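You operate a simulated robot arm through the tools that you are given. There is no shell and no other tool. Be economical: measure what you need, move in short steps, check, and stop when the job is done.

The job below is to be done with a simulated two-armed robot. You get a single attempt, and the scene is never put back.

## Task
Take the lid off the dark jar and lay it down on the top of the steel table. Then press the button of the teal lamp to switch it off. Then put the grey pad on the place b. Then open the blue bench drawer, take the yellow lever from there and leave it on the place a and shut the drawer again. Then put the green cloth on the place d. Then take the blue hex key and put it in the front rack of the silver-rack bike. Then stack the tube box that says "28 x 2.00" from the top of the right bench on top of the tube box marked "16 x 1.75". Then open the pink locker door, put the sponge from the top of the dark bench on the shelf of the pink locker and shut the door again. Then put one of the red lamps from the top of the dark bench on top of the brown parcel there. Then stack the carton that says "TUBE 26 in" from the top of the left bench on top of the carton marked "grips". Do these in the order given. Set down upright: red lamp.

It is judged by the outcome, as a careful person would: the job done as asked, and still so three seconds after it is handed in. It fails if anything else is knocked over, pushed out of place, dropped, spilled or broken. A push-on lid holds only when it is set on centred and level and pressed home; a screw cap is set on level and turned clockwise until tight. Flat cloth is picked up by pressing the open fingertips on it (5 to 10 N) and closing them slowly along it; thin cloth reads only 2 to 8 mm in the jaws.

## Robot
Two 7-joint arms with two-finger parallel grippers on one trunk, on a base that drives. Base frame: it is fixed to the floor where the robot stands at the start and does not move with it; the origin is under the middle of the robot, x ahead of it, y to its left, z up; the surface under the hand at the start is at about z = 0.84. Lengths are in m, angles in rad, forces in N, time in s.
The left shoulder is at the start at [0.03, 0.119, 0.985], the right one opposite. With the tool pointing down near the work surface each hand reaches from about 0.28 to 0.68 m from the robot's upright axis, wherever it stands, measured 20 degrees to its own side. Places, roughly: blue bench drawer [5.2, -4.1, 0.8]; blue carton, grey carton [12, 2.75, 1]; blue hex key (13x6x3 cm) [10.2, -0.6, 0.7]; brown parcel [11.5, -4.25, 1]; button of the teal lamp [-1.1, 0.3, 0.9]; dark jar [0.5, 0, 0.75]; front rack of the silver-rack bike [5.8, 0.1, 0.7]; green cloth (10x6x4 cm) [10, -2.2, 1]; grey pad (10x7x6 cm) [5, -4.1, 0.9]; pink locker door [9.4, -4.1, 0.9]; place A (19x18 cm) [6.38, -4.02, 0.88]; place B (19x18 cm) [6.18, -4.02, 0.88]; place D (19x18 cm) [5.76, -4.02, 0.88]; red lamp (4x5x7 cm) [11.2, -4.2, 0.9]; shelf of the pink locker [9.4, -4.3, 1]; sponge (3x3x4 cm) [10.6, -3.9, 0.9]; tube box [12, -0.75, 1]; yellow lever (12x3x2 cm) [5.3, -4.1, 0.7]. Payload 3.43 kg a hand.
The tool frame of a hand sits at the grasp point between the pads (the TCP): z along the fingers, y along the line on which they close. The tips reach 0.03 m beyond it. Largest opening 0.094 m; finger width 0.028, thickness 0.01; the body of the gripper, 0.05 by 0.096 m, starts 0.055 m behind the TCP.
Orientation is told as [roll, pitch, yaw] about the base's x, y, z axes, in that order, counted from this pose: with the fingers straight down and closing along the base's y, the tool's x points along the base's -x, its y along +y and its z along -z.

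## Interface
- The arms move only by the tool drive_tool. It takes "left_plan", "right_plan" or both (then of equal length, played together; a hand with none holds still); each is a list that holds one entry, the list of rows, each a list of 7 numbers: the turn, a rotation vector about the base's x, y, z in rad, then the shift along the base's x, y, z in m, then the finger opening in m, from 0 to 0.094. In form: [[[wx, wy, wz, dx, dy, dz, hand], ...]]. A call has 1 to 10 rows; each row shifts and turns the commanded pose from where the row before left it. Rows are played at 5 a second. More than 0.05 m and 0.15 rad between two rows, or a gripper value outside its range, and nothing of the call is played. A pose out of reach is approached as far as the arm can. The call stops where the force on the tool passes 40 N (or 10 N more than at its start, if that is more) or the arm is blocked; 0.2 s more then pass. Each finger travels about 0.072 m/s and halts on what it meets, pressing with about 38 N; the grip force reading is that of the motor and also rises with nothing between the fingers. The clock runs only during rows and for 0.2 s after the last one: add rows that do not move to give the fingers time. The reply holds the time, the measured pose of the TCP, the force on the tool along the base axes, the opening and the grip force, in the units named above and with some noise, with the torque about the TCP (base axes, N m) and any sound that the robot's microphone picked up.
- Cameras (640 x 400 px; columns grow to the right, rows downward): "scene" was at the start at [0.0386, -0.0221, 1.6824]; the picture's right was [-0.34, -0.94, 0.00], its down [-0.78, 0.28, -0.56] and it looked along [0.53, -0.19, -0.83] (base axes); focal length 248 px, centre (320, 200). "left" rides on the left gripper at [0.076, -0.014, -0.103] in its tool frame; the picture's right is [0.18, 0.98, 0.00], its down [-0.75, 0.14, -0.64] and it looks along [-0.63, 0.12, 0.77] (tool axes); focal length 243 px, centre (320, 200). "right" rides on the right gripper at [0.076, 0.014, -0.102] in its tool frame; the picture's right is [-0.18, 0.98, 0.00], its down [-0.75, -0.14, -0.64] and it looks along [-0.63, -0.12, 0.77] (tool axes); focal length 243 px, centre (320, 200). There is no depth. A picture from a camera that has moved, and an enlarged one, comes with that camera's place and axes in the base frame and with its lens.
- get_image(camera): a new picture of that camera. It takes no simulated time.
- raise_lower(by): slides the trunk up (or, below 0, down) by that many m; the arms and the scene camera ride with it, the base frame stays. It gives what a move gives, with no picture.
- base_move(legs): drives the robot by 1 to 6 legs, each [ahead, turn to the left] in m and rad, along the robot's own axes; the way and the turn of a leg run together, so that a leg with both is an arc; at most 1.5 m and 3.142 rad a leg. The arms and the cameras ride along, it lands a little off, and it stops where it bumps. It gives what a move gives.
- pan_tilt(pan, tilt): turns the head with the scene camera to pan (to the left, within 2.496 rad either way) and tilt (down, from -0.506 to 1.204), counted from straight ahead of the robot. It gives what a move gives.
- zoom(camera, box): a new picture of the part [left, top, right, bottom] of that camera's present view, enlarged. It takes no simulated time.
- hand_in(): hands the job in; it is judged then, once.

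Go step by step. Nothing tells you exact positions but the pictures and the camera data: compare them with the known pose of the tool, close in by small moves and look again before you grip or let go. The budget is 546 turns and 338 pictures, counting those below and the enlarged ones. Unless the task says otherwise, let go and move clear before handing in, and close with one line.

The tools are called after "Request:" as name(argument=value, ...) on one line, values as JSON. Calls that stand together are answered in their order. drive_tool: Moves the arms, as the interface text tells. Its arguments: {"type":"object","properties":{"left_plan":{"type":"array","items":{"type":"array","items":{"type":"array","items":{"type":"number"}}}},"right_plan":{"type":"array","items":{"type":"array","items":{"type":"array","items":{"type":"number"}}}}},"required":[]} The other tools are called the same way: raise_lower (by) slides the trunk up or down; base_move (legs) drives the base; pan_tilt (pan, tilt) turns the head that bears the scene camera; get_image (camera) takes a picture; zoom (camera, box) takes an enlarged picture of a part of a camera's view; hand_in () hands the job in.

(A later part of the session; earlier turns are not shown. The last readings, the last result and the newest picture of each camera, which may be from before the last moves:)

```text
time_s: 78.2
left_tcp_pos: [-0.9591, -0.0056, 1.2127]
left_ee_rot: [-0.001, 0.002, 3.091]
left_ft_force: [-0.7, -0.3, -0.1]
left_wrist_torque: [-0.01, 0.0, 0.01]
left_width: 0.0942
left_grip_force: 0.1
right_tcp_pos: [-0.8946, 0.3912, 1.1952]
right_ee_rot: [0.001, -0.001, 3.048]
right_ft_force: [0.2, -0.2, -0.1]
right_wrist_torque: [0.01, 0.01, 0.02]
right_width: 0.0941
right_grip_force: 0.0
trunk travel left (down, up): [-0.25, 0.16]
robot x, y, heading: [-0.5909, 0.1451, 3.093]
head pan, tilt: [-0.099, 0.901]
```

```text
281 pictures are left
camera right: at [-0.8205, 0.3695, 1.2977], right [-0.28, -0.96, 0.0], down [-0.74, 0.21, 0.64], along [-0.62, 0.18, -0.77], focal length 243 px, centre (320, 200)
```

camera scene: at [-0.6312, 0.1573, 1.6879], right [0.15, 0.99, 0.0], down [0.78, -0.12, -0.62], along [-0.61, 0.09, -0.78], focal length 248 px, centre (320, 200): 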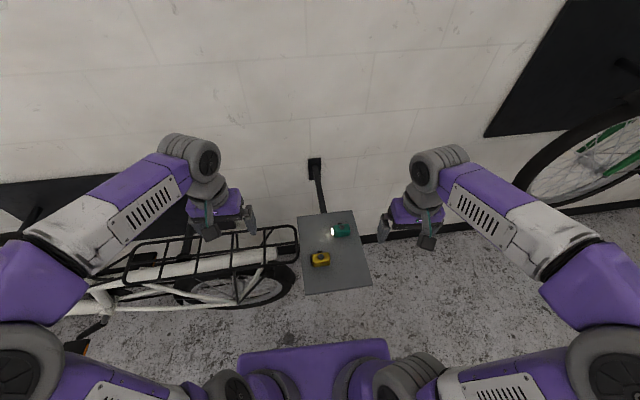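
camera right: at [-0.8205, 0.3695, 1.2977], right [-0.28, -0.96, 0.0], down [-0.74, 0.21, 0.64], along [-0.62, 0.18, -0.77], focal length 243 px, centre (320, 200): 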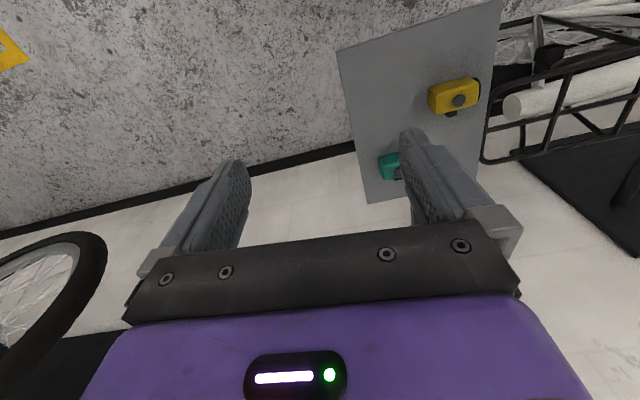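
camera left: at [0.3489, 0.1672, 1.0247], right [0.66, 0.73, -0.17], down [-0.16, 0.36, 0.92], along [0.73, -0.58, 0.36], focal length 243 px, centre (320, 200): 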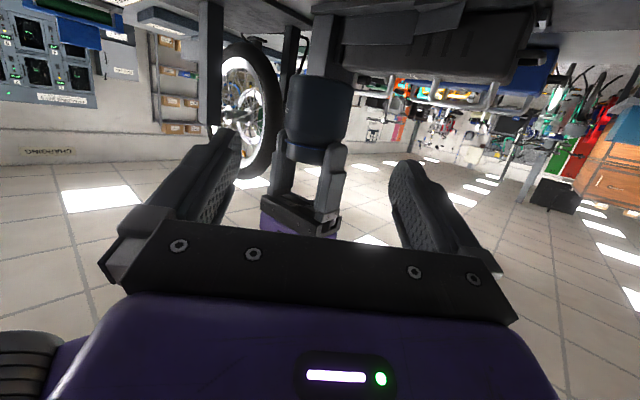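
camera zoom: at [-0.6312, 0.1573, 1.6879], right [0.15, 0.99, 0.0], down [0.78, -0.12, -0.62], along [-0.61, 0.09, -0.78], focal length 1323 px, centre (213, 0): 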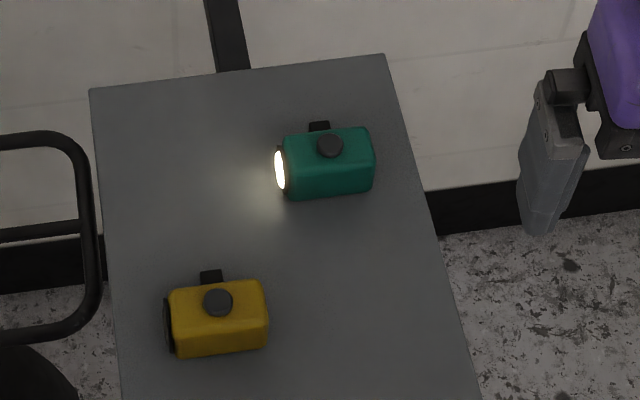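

The lit teal lamp has a dark round button on top at about [-1.095, 0.307, 0.92]. I close the right gripper and move it above.

Request:
drive_tool(right_plan=[[[0, 0, 0, -0.04, -0.017, -0.01, 0.05], [0, 0, 0, -0.04, -0.017, -0.02, 0.0], [0, 0, 0, -0.04, -0.017, -0.03, 0.0], [0, 0, 0, -0.03, -0.017, -0.03, 0.0], [0, 0, 0, -0.03, -0.016, -0.03, 0.0], [0, 0, 0, -0.02, 0, -0.02, 0.0], [0, 0, 0, 0, 0, 0, 0.0]]])

Request:
get_image(camera="right")

Request:
zoom(camera="scene", box=[280, 180, 400, 255])

```text
refused: row 3 steps farther than a row can; nothing moved
```

```text
280 pictures are left
camera right: at [-0.8205, 0.3695, 1.2977], right [-0.28, -0.96, 0.0], down [-0.74, 0.21, 0.64], along [-0.62, 0.18, -0.77], focal length 243 px, centre (320, 200)
```

right: 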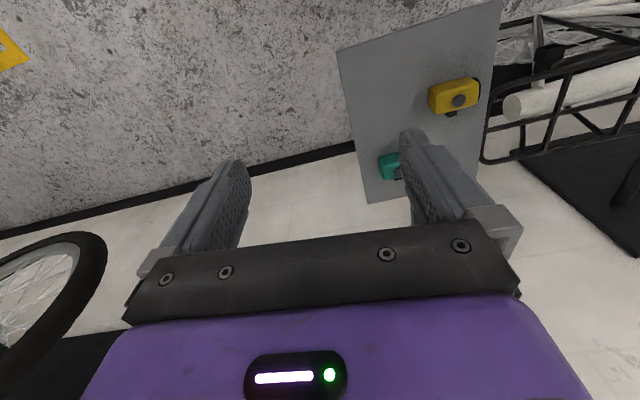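

```text
5.33 times, centred on (340, 218) of scene
camera zoom: at [-0.6312, 0.1573, 1.6879], right [0.15, 0.99, 0.0], down [0.78, -0.12, -0.62], along [-0.61, 0.09, -0.78], focal length 1323 px, centre (213, 107)
```

zoom: 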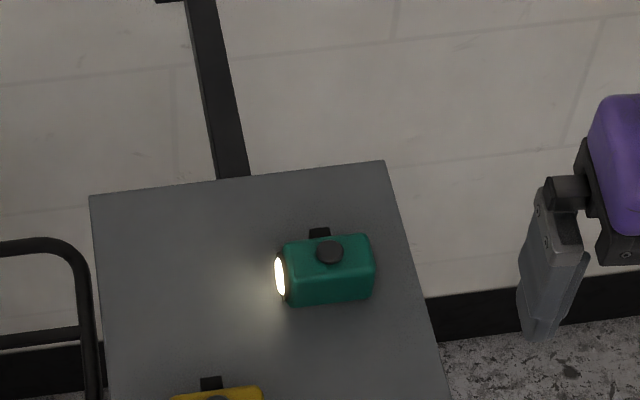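

Request:
drive_tool(right_plan=[[[0, 0, 0, -0.03, -0.012, -0.01, 0.05], [0, 0, 0, -0.03, -0.012, -0.02, 0.0], [0, 0, 0, -0.03, -0.012, -0.02, 0.0], [0, 0, 0, -0.03, -0.012, -0.02, 0.0], [0, 0, 0, -0.03, -0.012, -0.02, 0.0], [0, 0, 0, -0.03, -0.012, -0.02, 0.0], [0, 0, 0, -0.02, -0.012, -0.02, 0], [0, 0, 0, 0, 0, -0.01, 0], [0, 0, 0, 0, 0, 0, 0]]])

Request:
get_image(camera="right")

Request:
zoom(camera="scene", box=[280, 180, 400, 255])

```text
time_s: 80.2
left_tcp_pos: [-0.9579, -0.0043, 1.2127]
left_ee_rot: [-0.003, 0.003, 3.092]
left_ft_force: [0.6, 0.0, 0.1]
left_wrist_torque: [0.02, -0.01, -0.01]
left_width: 0.0939
left_grip_force: 0.1
right_tcp_pos: [-1.0947, 0.3072, 1.0559]
right_ee_rot: [0.001, -0.002, 3.046]
right_ft_force: [0.0, -0.2, -0.8]
right_wrist_torque: [0.02, 0.05, 0.0]
right_width: 0.0002
right_grip_force: 33.2
trunk travel left (down, up): [-0.25, 0.16]
robot x, y, heading: [-0.5857, 0.1461, 3.096]
head pan, tilt: [-0.099, 0.901]
```

```text
278 pictures are left
camera right: at [-1.0202, 0.2853, 1.1576], right [-0.28, -0.96, 0.0], down [-0.74, 0.21, 0.64], along [-0.62, 0.18, -0.77], focal length 243 px, centre (320, 200)
```

right: 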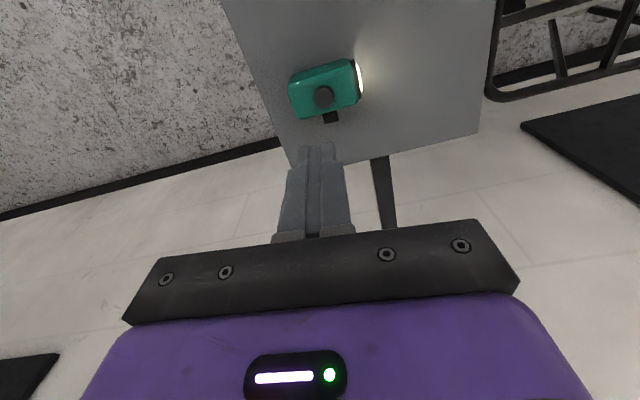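

```text
5.33 times, centred on (340, 218) of scene
camera zoom: at [-0.6313, 0.1572, 1.6879], right [0.15, 0.99, 0.0], down [0.78, -0.12, -0.62], along [-0.61, 0.09, -0.78], focal length 1323 px, centre (213, 107)
```

zoom: 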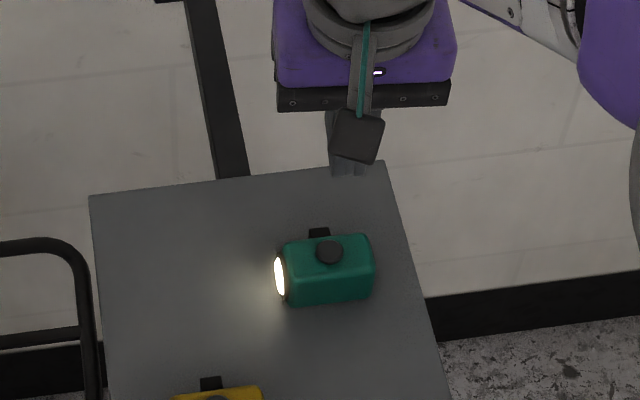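

Request:
drive_tool(right_plan=[[[0, 0, 0, 0.007, -0.0045, -0.03, 0], [0, 0, 0, 0, 0, -0.03, 0], [0, 0, 0, 0, 0, 0, 0]]])

Request:
zoom(camera="right", box=[240, 80, 400, 180])

Request:
zoom(camera="scene", box=[300, 200, 380, 250])

```text
time_s: 81.0
left_tcp_pos: [-0.9595, -0.0053, 1.214]
left_ee_rot: [-0.002, 0.002, 3.094]
left_ft_force: [0.3, 0.1, 0.2]
left_wrist_torque: [0.0, -0.01, 0.04]
left_width: 0.094
left_grip_force: 0.0
right_tcp_pos: [-1.0866, 0.302, 0.9965]
right_ee_rot: [0.002, -0.002, 3.047]
right_ft_force: [0.0, -0.8, 0.3]
right_wrist_torque: [0.04, -0.02, 0.05]
right_width: 0.0
right_grip_force: 32.6
trunk travel left (down, up): [-0.25, 0.16]
robot x, y, heading: [-0.5894, 0.1447, 3.095]
head pan, tilt: [-0.099, 0.901]
```

```text
4.00 times, centred on (320, 130) of right
camera zoom: at [-1.0121, 0.2804, 1.0987], right [-0.28, -0.96, 0.0], down [-0.74, 0.21, 0.64], along [-0.62, 0.18, -0.77], focal length 970 px, centre (320, 480)
```

zoom: 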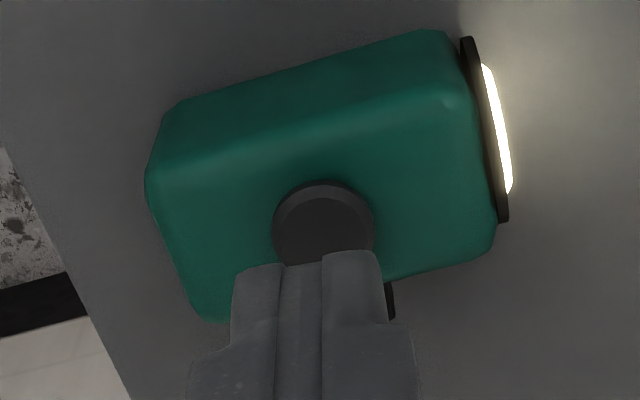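

```text
8.00 times, centred on (340, 225) of scene
camera zoom: at [-0.6307, 0.1572, 1.6879], right [0.15, 0.99, 0.0], down [0.77, -0.12, -0.62], along [-0.61, 0.09, -0.78], focal length 1984 px, centre (160, 0)
```

zoom: 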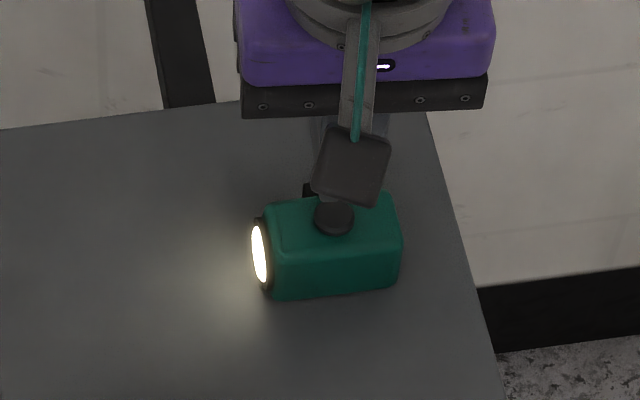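

Tip is right above the button, ~3 cm up. I press down gently.

Request:
drive_tool(right_plan=[[[0, 0, 0, 0, 0, -0.012, 0], [0, 0, 0, 0, 0, -0.01, 0], [0, 0, 0, 0, 0, -0.003, 0], [0, 0, 0, 0, 0, -0.003, 0], [0, 0, 0, 0, 0, -0.003, 0]]])

Request:
zoom(camera="scene", box=[300, 200, 380, 250])

```text
time_s: 82.2
left_tcp_pos: [-0.9563, -0.0055, 1.2151]
left_ee_rot: [-0.001, 0.001, 3.092]
left_ft_force: [0.5, -0.5, 0.7]
left_wrist_torque: [0.01, -0.01, -0.02]
left_width: 0.0939
left_grip_force: 0.0
right_tcp_pos: [-1.088, 0.3029, 0.9696]
right_ee_rot: [0.001, -0.011, 3.046]
right_ft_force: [0.0, 6.1, 37.5]
right_wrist_torque: [0.15, -0.36, 0.04]
right_width: 0.0001
right_grip_force: 32.9
trunk travel left (down, up): [-0.25, 0.16]
robot x, y, heading: [-0.5884, 0.1449, 3.096]
head pan, tilt: [-0.099, 0.901]
heard: click
```

```text
8.00 times, centred on (340, 225) of scene
camera zoom: at [-0.6278, 0.1572, 1.6884], right [0.15, 0.99, 0.0], down [0.77, -0.12, -0.62], along [-0.62, 0.09, -0.78], focal length 1984 px, centre (160, 0)
```

zoom: 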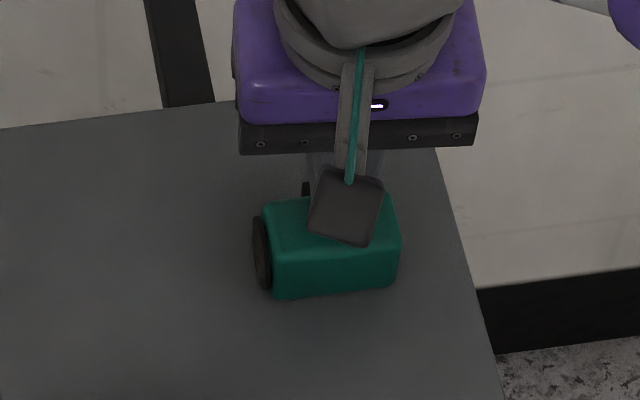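

A click and the lamp went dark. I lift off and check it stays off, returning the hand to travel pose.

Request:
drive_tool(right_plan=[[[0, 0, 0, 0, 0, 0.02, 0], [0, 0, 0, 0, 0, 0.04, 0], [0, 0, 0, 0, 0, 0.04, 0], [0, 0, 0, 0.02, 0.01, 0.04, 0], [0, 0, 0, 0.04, 0.01, 0.02, 0.03], [0, 0, 0, 0.04, 0.01, 0.02, 0.06], [0, 0, 0, 0.04, 0.01, 0.02, 0.09], [0, 0, 0, 0.04, 0.01, 0.02, 0.094]]])

Request:
zoom(camera="scene", box=[280, 190, 400, 265])

```text
time_s: 84.0
left_tcp_pos: [-0.9572, -0.004, 1.2138]
left_ee_rot: [0.0, -0.002, 3.092]
left_ft_force: [-0.3, -0.4, 0.4]
left_wrist_torque: [0.0, 0.0, -0.01]
left_width: 0.0937
left_grip_force: 0.1
right_tcp_pos: [-0.9083, 0.3556, 1.1865]
right_ee_rot: [0.002, -0.002, 3.047]
right_ft_force: [-0.4, 0.4, 0.0]
right_wrist_torque: [-0.02, -0.01, -0.02]
right_width: 0.094
right_grip_force: 0.1
trunk travel left (down, up): [-0.25, 0.16]
robot x, y, heading: [-0.5874, 0.1446, 3.091]
head pan, tilt: [-0.099, 0.901]
```

```text
5.33 times, centred on (340, 228) of scene
camera zoom: at [-0.6291, 0.1578, 1.688], right [0.15, 0.99, 0.0], down [0.77, -0.12, -0.62], along [-0.62, 0.09, -0.78], focal length 1323 px, centre (213, 53)
```

zoom: 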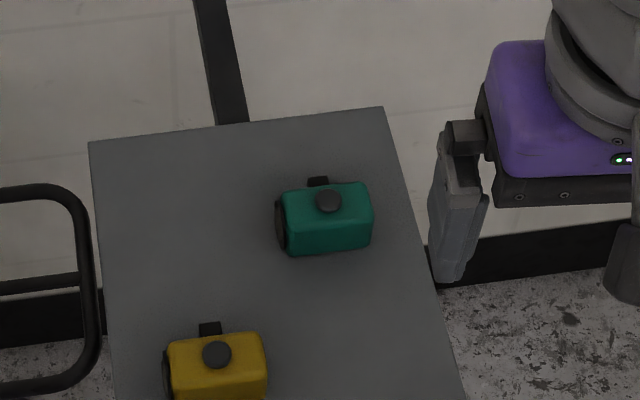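

Lamp is off. Next the bench area around [5–6.4, -4.1]. I back up, turn to face south and look for the way.

Request:
base_move(legs=[[-0.22, 0], [0, 1.62]])

Request:
pan_tilt(pan=0.5, tilt=0.35)

Request:
get_image(camera="scene")

```text
time_s: 89.7
left_tcp_pos: [-0.1919, -0.2231, 1.2142]
left_ee_rot: [-0.001, 0.002, -1.542]
left_ft_force: [-0.7, 0.3, -0.2]
left_wrist_torque: [-0.03, 0.02, 0.01]
left_width: 0.0941
left_grip_force: 0.0
right_tcp_pos: [-0.5544, -0.2019, 1.1863]
right_ee_rot: [0.001, -0.002, -1.585]
right_ft_force: [0.3, 0.3, 0.5]
right_wrist_torque: [0.02, -0.04, 0.03]
right_width: 0.0941
right_grip_force: 0.0
trunk travel left (down, up): [-0.25, 0.16]
robot x, y, heading: [-0.3764, 0.135, -1.541]
head pan, tilt: [-0.099, 0.901]
```

```text
time_s: 90.7
left_tcp_pos: [-0.1922, -0.2219, 1.2142]
left_ee_rot: [-0.002, 0.002, -1.539]
left_ft_force: [0.2, 0.1, -0.4]
left_wrist_torque: [0.01, -0.02, -0.01]
left_width: 0.094
left_grip_force: 0.1
right_tcp_pos: [-0.5546, -0.2023, 1.1859]
right_ee_rot: [0.0, -0.002, -1.584]
right_ft_force: [0.5, -0.3, -0.2]
right_wrist_torque: [-0.03, 0.02, 0.04]
right_width: 0.0942
right_grip_force: 0.0
trunk travel left (down, up): [-0.25, 0.16]
robot x, y, heading: [-0.372, 0.1324, -1.536]
head pan, tilt: [0.499, 0.351]
```

```text
272 pictures are left
camera scene: at [-0.3235, 0.0869, 1.7354], right [-0.86, -0.5, 0.0], down [-0.17, 0.3, -0.94], along [0.47, -0.81, -0.34], focal length 248 px, centre (320, 200)
```

scene: 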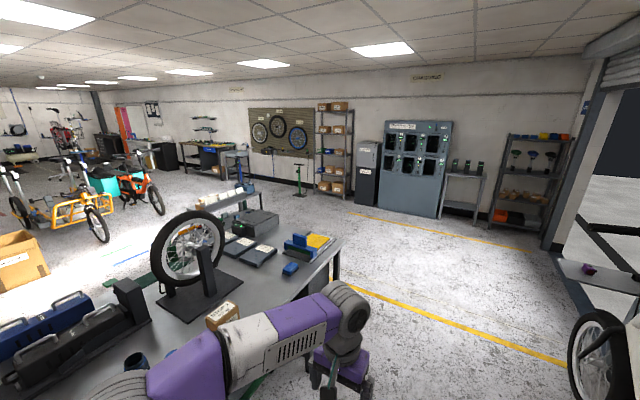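

The room is clear along the south side. I drive south and then turn east.

Request:
base_move(legs=[[1.5, 0], [1.45, 0], [0, 1.54]])

Request:
pan_tilt(pan=0, tilt=0.3)

Request:
get_image(camera="scene")

```text
time_s: 108.8
left_tcp_pos: [0.1144, -2.6558, 1.2132]
left_ee_rot: [0.0, 0.0, 0.041]
left_ft_force: [-0.7, 0.2, -0.3]
left_wrist_torque: [0.0, -0.02, 0.0]
left_width: 0.0942
left_grip_force: 0.1
right_tcp_pos: [0.0979, -3.0192, 1.185]
right_ee_rot: [0.0, -0.002, -0.003]
right_ft_force: [0.1, -0.2, 0.0]
right_wrist_torque: [0.01, -0.03, 0.01]
right_width: 0.094
right_grip_force: 0.0
trunk travel left (down, up): [-0.25, 0.16]
robot x, y, heading: [-0.2414, -2.842, 0.04]
head pan, tilt: [0.499, 0.351]
```

```text
time_s: 109.8
left_tcp_pos: [0.1134, -2.6557, 1.2135]
left_ee_rot: [-0.002, 0.001, 0.041]
left_ft_force: [0.1, -1.1, 0.3]
left_wrist_torque: [0.0, -0.02, -0.02]
left_width: 0.0942
left_grip_force: 0.0
right_tcp_pos: [0.0984, -3.0192, 1.1854]
right_ee_rot: [0.002, -0.002, -0.005]
right_ft_force: [-0.3, 0.5, 0.3]
right_wrist_torque: [-0.01, -0.03, -0.01]
right_width: 0.0939
right_grip_force: 0.1
trunk travel left (down, up): [-0.25, 0.16]
robot x, y, heading: [-0.2397, -2.8401, 0.042]
head pan, tilt: [0.0, 0.3]
```

```text
271 pictures are left
camera scene: at [-0.1766, -2.8354, 1.7402], right [0.04, -1.0, 0.0], down [-0.3, -0.01, -0.96], along [0.95, 0.04, -0.3], focal length 248 px, centre (320, 200)
```

scene: 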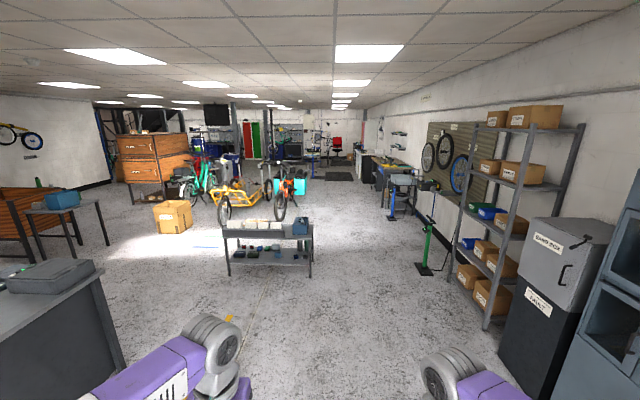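

The lane east is clear. I drive about 4.5 m along it.

Request:
base_move(legs=[[0, -0.07], [1.5, 0], [1.5, 0], [1.5, 0]])

Request:
pan_tilt(pan=-0.8, tilt=0.45)

Request:
get_image(camera="scene")

```text
time_s: 131.9
left_tcp_pos: [4.6704, -2.8853, 1.2139]
left_ee_rot: [0.0, 0.001, -0.035]
left_ft_force: [0.2, 0.6, 0.0]
left_wrist_torque: [0.02, -0.03, 0.04]
left_width: 0.0941
left_grip_force: 0.1
right_tcp_pos: [4.6261, -3.246, 1.1837]
right_ee_rot: [0.0, -0.001, -0.08]
right_ft_force: [0.3, 0.9, 0.1]
right_wrist_torque: [-0.02, -0.02, 0.0]
right_width: 0.0942
right_grip_force: 0.0
trunk travel left (down, up): [-0.25, 0.16]
robot x, y, heading: [4.3006, -3.042, -0.04]
head pan, tilt: [0.0, 0.3]
```

```text
time_s: 133.1
left_tcp_pos: [4.6701, -2.8848, 1.2138]
left_ee_rot: [-0.001, 0.003, -0.035]
left_ft_force: [0.3, -0.2, 0.7]
left_wrist_torque: [-0.04, 0.01, 0.0]
left_width: 0.0939
left_grip_force: 0.0
right_tcp_pos: [4.6258, -3.2473, 1.1848]
right_ee_rot: [0.003, -0.003, -0.081]
right_ft_force: [0.3, 0.1, 0.3]
right_wrist_torque: [-0.01, 0.01, -0.02]
right_width: 0.0939
right_grip_force: 0.1
trunk travel left (down, up): [-0.25, 0.16]
robot x, y, heading: [4.3015, -3.0422, -0.035]
head pan, tilt: [-0.799, 0.45]
```

```text
270 pictures are left
camera scene: at [4.3349, -3.1063, 1.7263], right [-0.74, -0.67, 0.0], down [-0.29, 0.32, -0.9], along [0.6, -0.67, -0.44], focal length 248 px, centre (320, 200)
```

scene: 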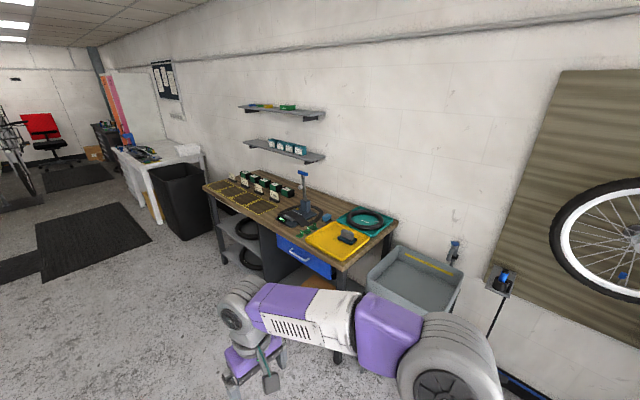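

Request:
zoom(camera="scene", box=[190, 150, 430, 300])

```text
2.67 times, centred on (310, 225) of scene
camera zoom: at [4.3349, -3.1063, 1.7263], right [-0.74, -0.67, 0.0], down [-0.29, 0.32, -0.9], along [0.6, -0.67, -0.44], focal length 662 px, centre (347, 133)
```

zoom: 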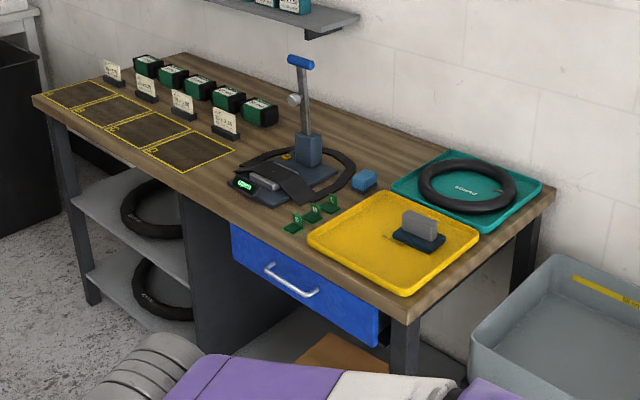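

The bench: wooden top, blue drawer at the front, yellow tray with the grey pad at about [5.03, -4.13], marked places to the left. I drive to stand in front at x≈5.2 facing it.

Request:
base_move(legs=[[0.9, 0], [0, -1.535], [0.4, 0]])

Request:
pan_tilt(pan=0, tilt=0.9)

Request:
get_image(camera="scene")

Request:
get_image(camera="right")

```text
time_s: 143.7
left_tcp_pos: [5.3514, -3.8455, 1.2122]
left_ee_rot: [-0.002, 0.002, -1.595]
left_ft_force: [0.9, -0.5, 1.2]
left_wrist_torque: [0.01, 0.02, -0.02]
left_width: 0.0939
left_grip_force: 0.0
right_tcp_pos: [4.9898, -3.8045, 1.1848]
right_ee_rot: [0.001, -0.001, -1.638]
right_ft_force: [-0.4, -0.4, 0.3]
right_wrist_torque: [0.0, 0.0, 0.0]
right_width: 0.094
right_grip_force: 0.0
trunk travel left (down, up): [-0.25, 0.16]
robot x, y, heading: [5.1882, -3.4785, -1.596]
head pan, tilt: [-0.799, 0.45]
```

```text
time_s: 144.8
left_tcp_pos: [5.3514, -3.8423, 1.2143]
left_ee_rot: [-0.002, 0.001, -1.594]
left_ft_force: [0.2, 0.2, 0.2]
left_wrist_torque: [0.0, -0.01, 0.0]
left_width: 0.0945
left_grip_force: 0.0
right_tcp_pos: [4.9906, -3.8046, 1.1853]
right_ee_rot: [0.001, -0.001, -1.639]
right_ft_force: [-0.2, -0.7, -0.4]
right_wrist_torque: [0.0, -0.02, 0.04]
right_width: 0.0937
right_grip_force: 0.1
trunk travel left (down, up): [-0.25, 0.16]
robot x, y, heading: [5.1901, -3.4769, -1.594]
head pan, tilt: [0.0, 0.901]
```

```text
268 pictures are left
camera scene: at [5.1913, -3.521, 1.6879], right [-1.0, 0.02, 0.0], down [0.02, 0.78, -0.62], along [-0.02, -0.62, -0.78], focal length 248 px, centre (320, 200)
```

scene: 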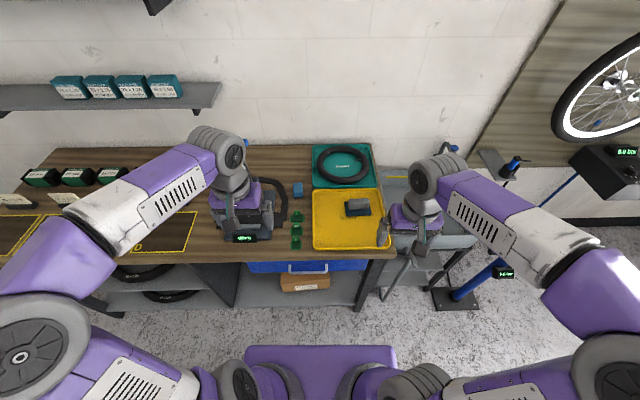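

```text
267 pictures are left
camera right: at [5.0087, -3.729, 1.2875], right [0.97, -0.25, 0.0], down [-0.19, -0.74, 0.64], along [-0.16, -0.62, -0.77], focal length 243 px, centre (320, 200)
```

right: 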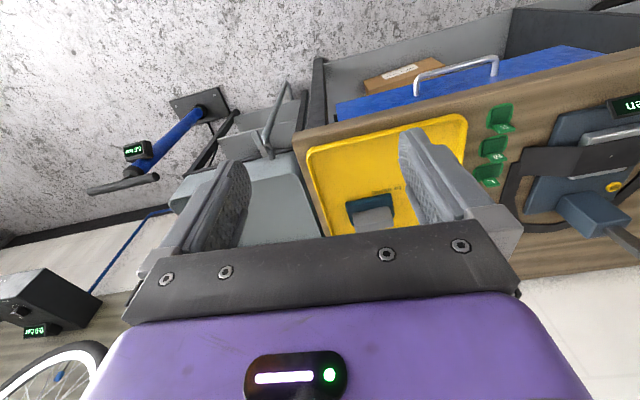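

Request:
zoom(camera="scene", box=[280, 170, 400, 245])

```text
5.33 times, centred on (340, 208) of scene
camera zoom: at [5.1913, -3.521, 1.6879], right [-1.0, 0.02, 0.0], down [0.02, 0.78, -0.62], along [-0.02, -0.62, -0.78], focal length 1323 px, centre (213, 160)
```

zoom: 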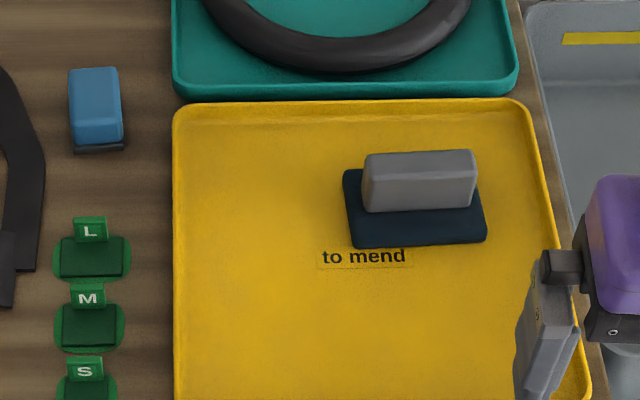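

The pad (grey block on a dark plate) is at about [5.03, -4.10], block top near z 0.94. I rotate the right hand so it closes across the thin side and go above it.

Request:
drive_tool(right_plan=[[[0, 0, 0.144, 0.01, -0.02, 0, 0.094], [0, 0, 0.144, 0.01, -0.03, 0, 0.094], [0, 0, 0.144, 0.01, -0.03, 0, 0.094], [0, 0, 0.144, 0.01, -0.03, 0, 0.094], [0, 0, 0.144, 0, -0.03, 0, 0.094], [0, 0, 0.144, 0, -0.03, -0.02, 0.094], [0, 0, 0.144, 0, -0.03, -0.02, 0.094], [0, 0, 0.144, 0, -0.03, -0.02, 0.094], [0, 0, 0.144, 0, -0.03, -0.02, 0.094], [0, 0, 0.144, 0, -0.03, -0.01, 0.094]]])

Request:
drive_tool(right_plan=[[[0, 0, 0.144, 0, -0.006, -0.01, 0.094], [0, 0, 0.144, 0, 0, -0.02, 0.094], [0, 0, 0, 0, 0, 0, 0.094]]])

Request:
get_image(camera="right")

Request:
zoom(camera="scene", box=[280, 150, 400, 225])

```text
time_s: 147.0
left_tcp_pos: [5.3512, -3.8449, 1.2128]
left_ee_rot: [-0.001, 0.003, -1.595]
left_ft_force: [0.1, 0.6, 0.4]
left_wrist_torque: [-0.01, 0.01, 0.0]
left_width: 0.0943
left_grip_force: 0.1
right_tcp_pos: [5.0302, -4.0949, 1.0937]
right_ee_rot: [0.001, 0.0, -0.197]
right_ft_force: [-0.3, -0.1, -0.1]
right_wrist_torque: [0.03, 0.01, 0.01]
right_width: 0.0941
right_grip_force: 0.1
trunk travel left (down, up): [-0.25, 0.16]
robot x, y, heading: [5.1881, -3.4787, -1.594]
head pan, tilt: [0.0, 0.901]
```

```text
time_s: 147.8
left_tcp_pos: [5.351, -3.8444, 1.2138]
left_ee_rot: [-0.003, 0.001, -1.595]
left_ft_force: [-0.3, -0.4, -0.2]
left_wrist_torque: [0.01, 0.01, 0.0]
left_width: 0.0938
left_grip_force: 0.0
right_tcp_pos: [5.0302, -4.1002, 1.0657]
right_ee_rot: [0.002, -0.001, 0.09]
right_ft_force: [0.6, 0.1, 0.3]
right_wrist_torque: [0.02, -0.04, 0.01]
right_width: 0.0939
right_grip_force: 0.1
trunk travel left (down, up): [-0.25, 0.16]
robot x, y, heading: [5.1897, -3.477, -1.597]
head pan, tilt: [0.0, 0.901]
```

```text
265 pictures are left
camera right: at [4.9525, -4.0929, 1.167], right [0.1, 1.0, 0.0], down [0.76, -0.07, 0.64], along [0.64, -0.06, -0.77], focal length 243 px, centre (320, 200)
```

right: 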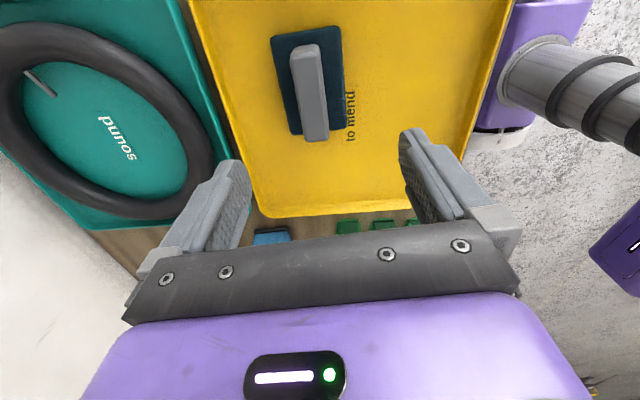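

```text
5.33 times, centred on (340, 188) of scene
camera zoom: at [5.1917, -3.5212, 1.6879], right [-1.0, 0.02, 0.0], down [0.02, 0.78, -0.62], along [-0.01, -0.62, -0.78], focal length 1323 px, centre (213, 267)
```

zoom: 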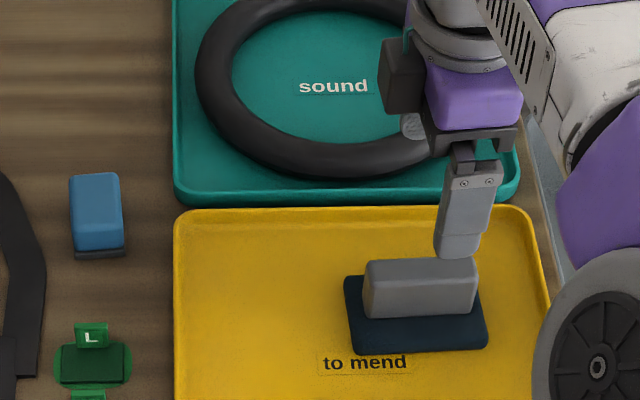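

Request:
drive_tool(right_plan=[[[0, 0, 0, -0.008, -0.007, -0.03, 0.094], [0, 0, 0, 0, 0, -0.035, 0.08], [0, 0, 0, 0, 0, -0.035, 0.07], [0, 0, 0, 0, 0, -0.015, 0.06], [0, 0, 0, 0, 0, 0, 0.06]]])

Request:
zoom(camera="right", box=[200, 60, 440, 210])

Request:
zoom(camera="scene", box=[310, 170, 390, 220])

```text
time_s: 149.0
left_tcp_pos: [5.352, -3.8428, 1.2136]
left_ee_rot: [0.001, 0.001, -1.596]
left_ft_force: [0.1, 0.2, -0.4]
left_wrist_torque: [-0.05, -0.01, 0.0]
left_width: 0.0941
left_grip_force: 0.0
right_tcp_pos: [5.0205, -4.1052, 0.9497]
right_ee_rot: [0.001, -0.002, 0.091]
right_ft_force: [0.8, 0.2, 0.5]
right_wrist_torque: [0.02, -0.01, 0.03]
right_width: 0.0601
right_grip_force: 0.0
trunk travel left (down, up): [-0.25, 0.16]
robot x, y, heading: [5.1917, -3.4754, -1.596]
head pan, tilt: [0.0, 0.901]
```

```text
2.67 times, centred on (320, 135) of right
camera zoom: at [4.9434, -4.0984, 1.0517], right [0.1, 1.0, 0.0], down [0.76, -0.07, 0.64], along [0.64, -0.06, -0.77], focal length 647 px, centre (320, 373)
```

zoom: 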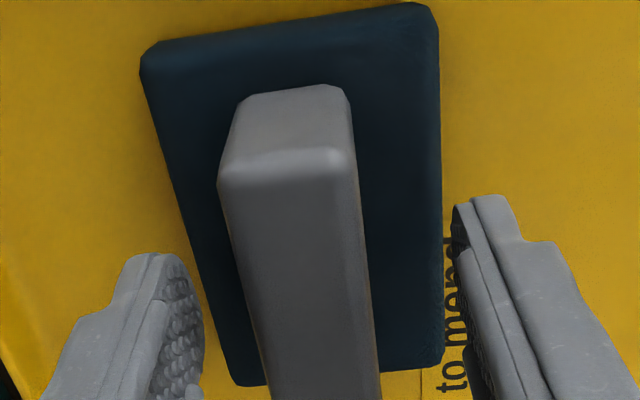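

```text
8.00 times, centred on (350, 195) of scene
camera zoom: at [5.1914, -3.521, 1.6879], right [-1.0, 0.02, 0.0], down [0.02, 0.78, -0.62], along [-0.01, -0.62, -0.78], focal length 1984 px, centre (80, 240)
```

zoom: 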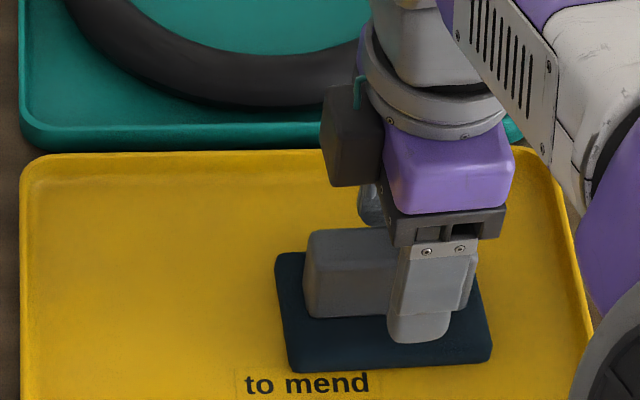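

Request:
drive_tool(right_plan=[[[0, 0, 0, 0.004, -0.002, -0.006, 0.06], [0, 0, 0, 0, 0, 0, 0.03], [0, 0, 0, 0, 0, 0, 0.01], [0, 0, 0, 0, 0, 0, 0.01], [0, 0, 0, 0, 0, 0.01, 0.01], [0, 0, 0, 0, 0, 0.02, 0.01], [0, 0, 0, 0, 0, 0, 0.01]]])

Request:
zoom(camera="scene", box=[310, 170, 390, 220])

```text
time_s: 150.6
left_tcp_pos: [5.3513, -3.8446, 1.2132]
left_ee_rot: [-0.001, 0.001, -1.595]
left_ft_force: [-0.5, -0.2, -0.2]
left_wrist_torque: [0.01, -0.01, 0.0]
left_width: 0.0941
left_grip_force: 0.0
right_tcp_pos: [5.0248, -4.109, 0.9748]
right_ee_rot: [0.002, -0.003, 0.089]
right_ft_force: [-0.3, 0.0, -1.4]
right_wrist_torque: [0.01, 0.01, 0.01]
right_width: 0.0297
right_grip_force: 38.1
trunk travel left (down, up): [-0.25, 0.16]
robot x, y, heading: [5.1956, -3.4768, -1.592]
head pan, tilt: [0.0, 0.901]
```

```text
8.00 times, centred on (350, 195) of scene
camera zoom: at [5.1913, -3.5213, 1.6879], right [-1.0, 0.02, 0.0], down [0.02, 0.78, -0.62], along [-0.01, -0.62, -0.78], focal length 1984 px, centre (80, 240)
```

zoom: 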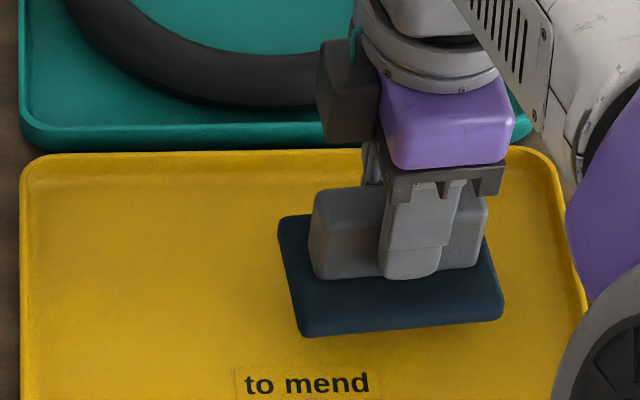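

The whole pad came up as one piece. I lift it, draw it back and drive over to the places.

Request:
drive_tool(right_plan=[[[0, 0, 0, 0, 0, 0.04, 0.01], [0, 0, 0, 0, 0, 0.04, 0.01], [0, 0, 0, 0, 0, 0.04, 0.01], [0, 0, 0, 0, 0.03, 0.03, 0.01], [0, 0, 0, 0, 0.04, 0.03, 0.01], [0, 0, 0, 0, 0.04, 0.02, 0.01], [0, 0, 0, 0, 0.04, 0.02, 0.01], [0, 0, 0, 0, 0.04, 0, 0.01], [0, 0, 0, 0, 0.04, 0, 0.01], [0, 0, 0, 0, 0, 0, 0.01]]])

Request:
base_move(legs=[[-0.35, 0], [0, 1.595], [1.16, 0], [0, -1.57]])

Request:
get_image(camera="scene")

```text
time_s: 152.8
left_tcp_pos: [5.3525, -3.8454, 1.2134]
left_ee_rot: [-0.003, 0.0, -1.596]
left_ft_force: [0.0, -0.6, 0.5]
left_wrist_torque: [0.02, 0.01, 0.03]
left_width: 0.0941
left_grip_force: 0.1
right_tcp_pos: [5.0265, -3.8736, 1.1943]
right_ee_rot: [0.0, -0.001, 0.087]
right_ft_force: [-0.1, 0.4, -1.1]
right_wrist_torque: [0.01, 0.01, 0.01]
right_width: 0.0297
right_grip_force: 38.5
right hand out of reach, approached as far as the arm can: row 3
trunk travel left (down, up): [-0.25, 0.16]
robot x, y, heading: [5.1915, -3.4787, -1.594]
head pan, tilt: [0.0, 0.901]
```

```text
time_s: 168.3
left_tcp_pos: [6.5134, -3.5035, 1.2137]
left_ee_rot: [0.0, 0.002, -1.604]
left_ft_force: [1.3, 0.0, -0.9]
left_wrist_torque: [-0.03, -0.01, -0.02]
left_width: 0.0938
left_grip_force: 0.1
right_tcp_pos: [6.1882, -3.5301, 1.1947]
right_ee_rot: [0.003, -0.003, 0.079]
right_ft_force: [-0.3, 0.1, -1.3]
right_wrist_torque: [0.0, 0.03, 0.0]
right_width: 0.0298
right_grip_force: 38.2
trunk travel left (down, up): [-0.25, 0.16]
robot x, y, heading: [6.3574, -3.1362, -1.603]
head pan, tilt: [0.0, 0.901]
```

```text
260 pictures are left
camera scene: at [6.3558, -3.1784, 1.6879], right [-1.0, 0.03, 0.0], down [0.03, 0.78, -0.62], along [-0.02, -0.62, -0.78], focal length 248 px, centre (320, 200)
```

scene: 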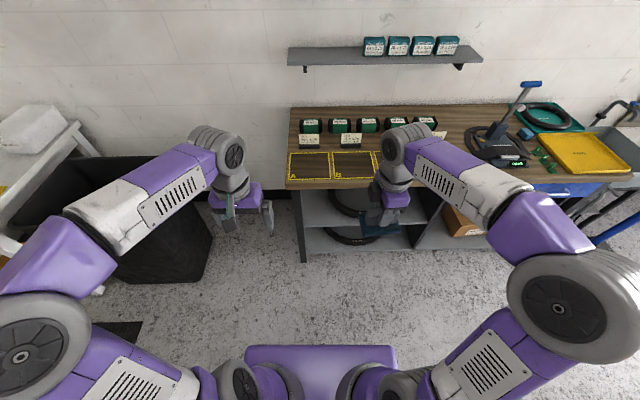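

Request:
base_move(legs=[[0.34, 0.02]])

Request:
get_image(camera="scene")

Request:
get_image(camera="right")

```text
time_s: 170.5
left_tcp_pos: [6.5172, -3.8338, 1.2143]
left_ee_rot: [0.001, 0.002, -1.577]
left_ft_force: [0.1, -0.1, 0.4]
left_wrist_torque: [0.04, 0.0, -0.01]
left_width: 0.0939
left_grip_force: 0.1
right_tcp_pos: [6.1935, -3.8726, 1.1948]
right_ee_rot: [0.004, -0.001, 0.108]
right_ft_force: [-0.6, 0.1, -0.8]
right_wrist_torque: [0.03, 0.0, 0.02]
right_width: 0.0299
right_grip_force: 37.9
trunk travel left (down, up): [-0.25, 0.16]
robot x, y, heading: [6.3504, -3.4677, -1.579]
head pan, tilt: [0.0, 0.901]
```

```text
259 pictures are left
camera scene: at [6.351, -3.5152, 1.6879], right [-1.0, 0.0, 0.0], down [0.0, 0.78, -0.62], along [0.0, -0.62, -0.78], focal length 248 px, centre (320, 200)
```

scene: 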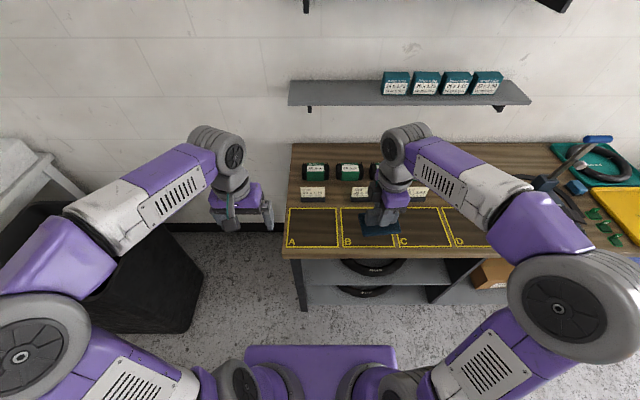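

```text
258 pictures are left
camera right: at [6.1158, -3.8662, 1.2968], right [0.08, 1.0, 0.0], down [0.76, -0.06, 0.64], along [0.64, -0.05, -0.77], focal length 243 px, centre (320, 200)
```

right: 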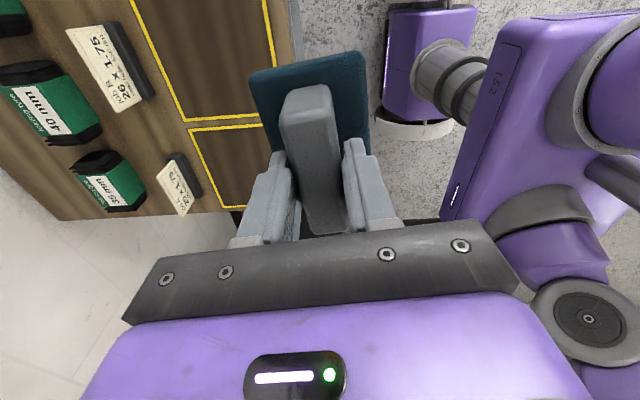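

Request:
drive_tool(right_plan=[[[0, 0, -0.05, -0.01, -0.04, 0, 0.01], [0, 0, -0.05, -0.01, -0.04, 0, 0.01], [0, 0, 0, 0, -0.04, -0.02, 0.01], [0, 0, 0, 0, -0.028, -0.04, 0.01], [0, 0, 0, 0, 0, -0.05, 0.01], [0, 0, 0, 0, 0, -0.05, 0.01], [0, 0, 0, 0, 0, -0.04, 0.01], [0, 0, 0, 0, 0, -0.03, 0.01], [0, 0, 0, 0, 0, 0, 0.01]]])

Request:
zoom(camera="scene", box=[280, 180, 440, 280])

Request:
get_image(camera="right")

```text
time_s: 172.5
left_tcp_pos: [6.5173, -3.8342, 1.2142]
left_ee_rot: [-0.001, -0.002, -1.575]
left_ft_force: [0.4, -0.6, 0.7]
left_wrist_torque: [-0.03, 0.01, 0.01]
left_width: 0.0939
left_grip_force: 0.0
right_tcp_pos: [6.1757, -4.0192, 0.9634]
right_ee_rot: [0.002, -0.001, 0.007]
right_ft_force: [-0.3, -0.4, -1.7]
right_wrist_torque: [-0.03, -0.02, -0.03]
right_width: 0.0296
right_grip_force: 37.7
trunk travel left (down, up): [-0.25, 0.16]
robot x, y, heading: [6.3491, -3.4715, -1.577]
head pan, tilt: [0.0, 0.901]
```

```text
4.00 times, centred on (360, 230) of scene
camera zoom: at [6.3511, -3.5142, 1.6879], right [-1.0, 0.0, 0.0], down [0.0, 0.78, -0.62], along [0.0, -0.62, -0.78], focal length 992 px, centre (160, 80)
```

zoom: 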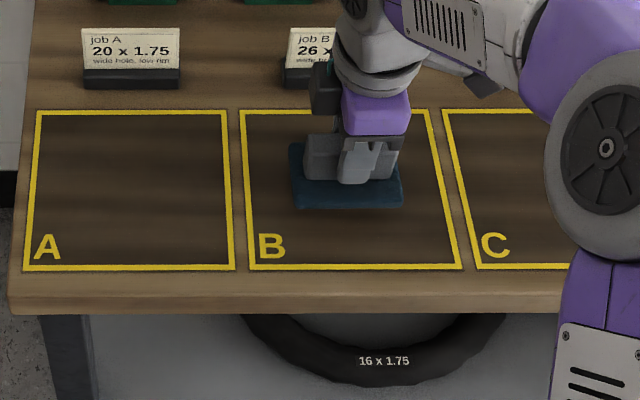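

```text
256 pictures are left
camera right: at [6.0993, -4.0059, 1.0657], right [0.18, 0.98, 0.0], down [0.75, -0.14, 0.64], along [0.63, -0.11, -0.77], focal length 243 px, centre (320, 200)
```

right: 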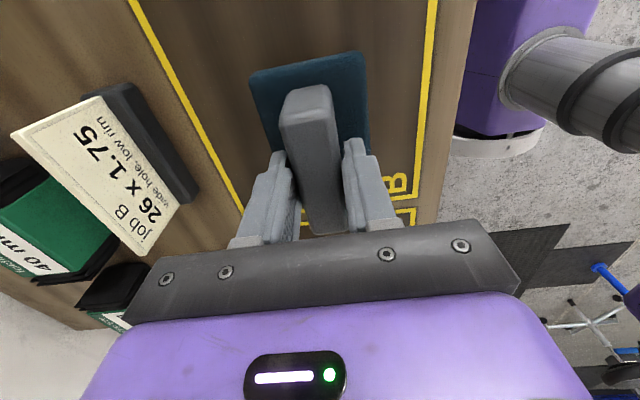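

Request:
drive_tool(right_plan=[[[0, 0, 0, 0, 0, -0.012, 0.01], [0, 0, 0, 0, 0, -0.006, 0.01], [0, 0, 0, 0, 0, -0.003, 0.01], [0, 0, 0, 0, 0, 0, 0.01]]])

```text
time_s: 173.5
left_tcp_pos: [6.5172, -3.8339, 1.2135]
left_ee_rot: [-0.001, -0.001, -1.575]
left_ft_force: [-0.4, 0.2, 0.4]
left_wrist_torque: [0.0, -0.02, -0.01]
left_width: 0.0939
left_grip_force: 0.0
right_tcp_pos: [6.1744, -4.0187, 0.9429]
right_ee_rot: [0.002, -0.004, 0.006]
right_ft_force: [-0.3, 0.1, -0.7]
right_wrist_torque: [-0.03, -0.03, -0.04]
right_width: 0.0297
right_grip_force: 37.8
trunk travel left (down, up): [-0.25, 0.16]
robot x, y, heading: [6.3525, -3.4704, -1.577]
head pan, tilt: [0.0, 0.901]
```

Request:
drive_tool(right_plan=[[[0, 0, 0, 0, 0, -0.003, 0.01], [0, 0, 0, 0, 0, -0.003, 0.01], [0, 0, 0, 0, 0, 0, 0.01]]])

```text
time_s: 174.3
left_tcp_pos: [6.5165, -3.8326, 1.2143]
left_ee_rot: [0.001, -0.001, -1.576]
left_ft_force: [0.1, -0.6, -0.1]
left_wrist_torque: [0.0, 0.03, -0.03]
left_width: 0.0939
left_grip_force: 0.0
right_tcp_pos: [6.1735, -4.0196, 0.9402]
right_ee_rot: [-0.004, -0.002, 0.006]
right_ft_force: [-1.7, -1.7, 20.3]
right_wrist_torque: [0.13, -0.05, 0.0]
right_width: 0.0299
right_grip_force: 38.1
trunk travel left (down, up): [-0.25, 0.16]
robot x, y, heading: [6.3471, -3.4674, -1.576]
head pan, tilt: [0.0, 0.901]
```

Contact. Release and rise.

Request:
drive_tool(right_plan=[[[0, 0, 0, 0, 0, 0.002, 0.01], [0, 0, 0, 0, 0, 0, 0.04], [0, 0, 0, 0, 0, 0, 0.06], [0, 0, 0, 0, 0, 0.03, 0.07], [0, 0, 0, 0, 0, 0.05, 0.094], [0, 0, 0, 0, 0, 0.05, 0.094], [0, 0, 0, 0, 0.02, 0.045, 0.094], [0, 0, 0, 0, 0.03, 0.04, 0.094], [0, 0, -0.1, 0, 0.04, 0.03, 0.094], [0, 0, -0.1, 0, 0.04, 0, 0.094]]])

Request:
zoom(camera="scene", box=[280, 180, 440, 280])

```text
time_s: 176.5
left_tcp_pos: [6.5175, -3.833, 1.2146]
left_ee_rot: [-0.001, -0.001, -1.576]
left_ft_force: [-0.1, -0.5, -0.4]
left_wrist_torque: [-0.01, -0.03, 0.01]
left_width: 0.0936
left_grip_force: 0.2
right_tcp_pos: [6.1724, -3.8867, 1.1835]
right_ee_rot: [0.002, 0.0, -0.192]
right_ft_force: [0.3, 0.3, -0.2]
right_wrist_torque: [-0.03, 0.01, -0.01]
right_width: 0.094
right_grip_force: 0.1
trunk travel left (down, up): [-0.25, 0.16]
robot x, y, heading: [6.3447, -3.4715, -1.575]
head pan, tilt: [0.0, 0.901]
```

```text
4.00 times, centred on (360, 230) of scene
camera zoom: at [6.3508, -3.513, 1.688], right [-1.0, 0.0, 0.0], down [0.0, 0.78, -0.62], along [0.0, -0.62, -0.78], focal length 992 px, centre (160, 80)
```

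zoom: 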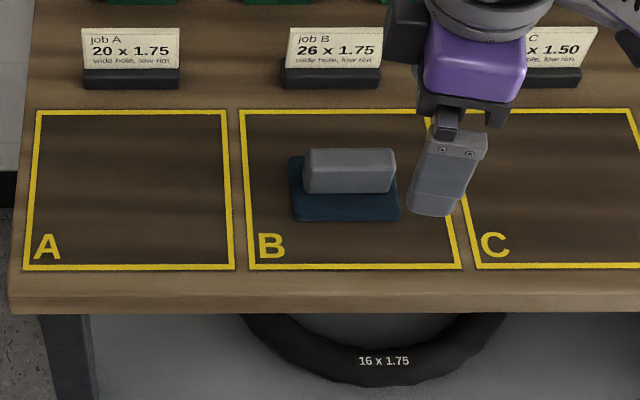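

Pad is on B. Now the drawer: I drive back west to stand a little further from the bench, facing it at x≈5.42.

Request:
base_move(legs=[[-0.3, 0], [0, -1.567], [0.92, 0], [0, 1.57]])

Request:
get_image(camera="scene")

Request:
get_image(camera="right")

```text
time_s: 190.6
left_tcp_pos: [5.6091, -3.5382, 1.2139]
left_ee_rot: [-0.002, 0.002, -1.561]
left_ft_force: [-0.3, 0.1, 0.3]
left_wrist_torque: [0.01, -0.04, 0.01]
left_width: 0.0941
left_grip_force: 0.1
right_tcp_pos: [5.2658, -3.5965, 1.1844]
right_ee_rot: [0.001, -0.001, -0.178]
right_ft_force: [0.8, -0.2, 0.3]
right_wrist_torque: [0.0, -0.02, -0.01]
right_width: 0.0939
right_grip_force: 0.1
trunk travel left (down, up): [-0.25, 0.16]
robot x, y, heading: [5.4382, -3.1774, -1.56]
head pan, tilt: [0.0, 0.901]
```

```text
254 pictures are left
camera scene: at [5.4386, -3.2206, 1.6879], right [-1.0, -0.01, 0.0], down [-0.01, 0.78, -0.62], along [0.01, -0.62, -0.78], focal length 248 px, centre (320, 200)
```

scene: 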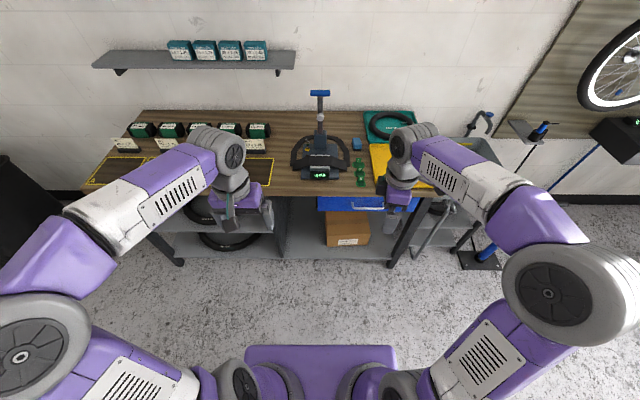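

```text
253 pictures are left
camera right: at [5.1923, -3.5701, 1.2858], right [0.35, 0.94, 0.0], down [0.72, -0.27, 0.64], along [0.6, -0.23, -0.77], focal length 243 px, centre (320, 200)
```

right: 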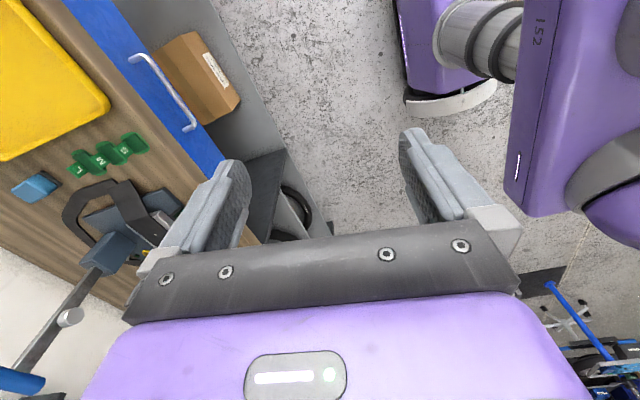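

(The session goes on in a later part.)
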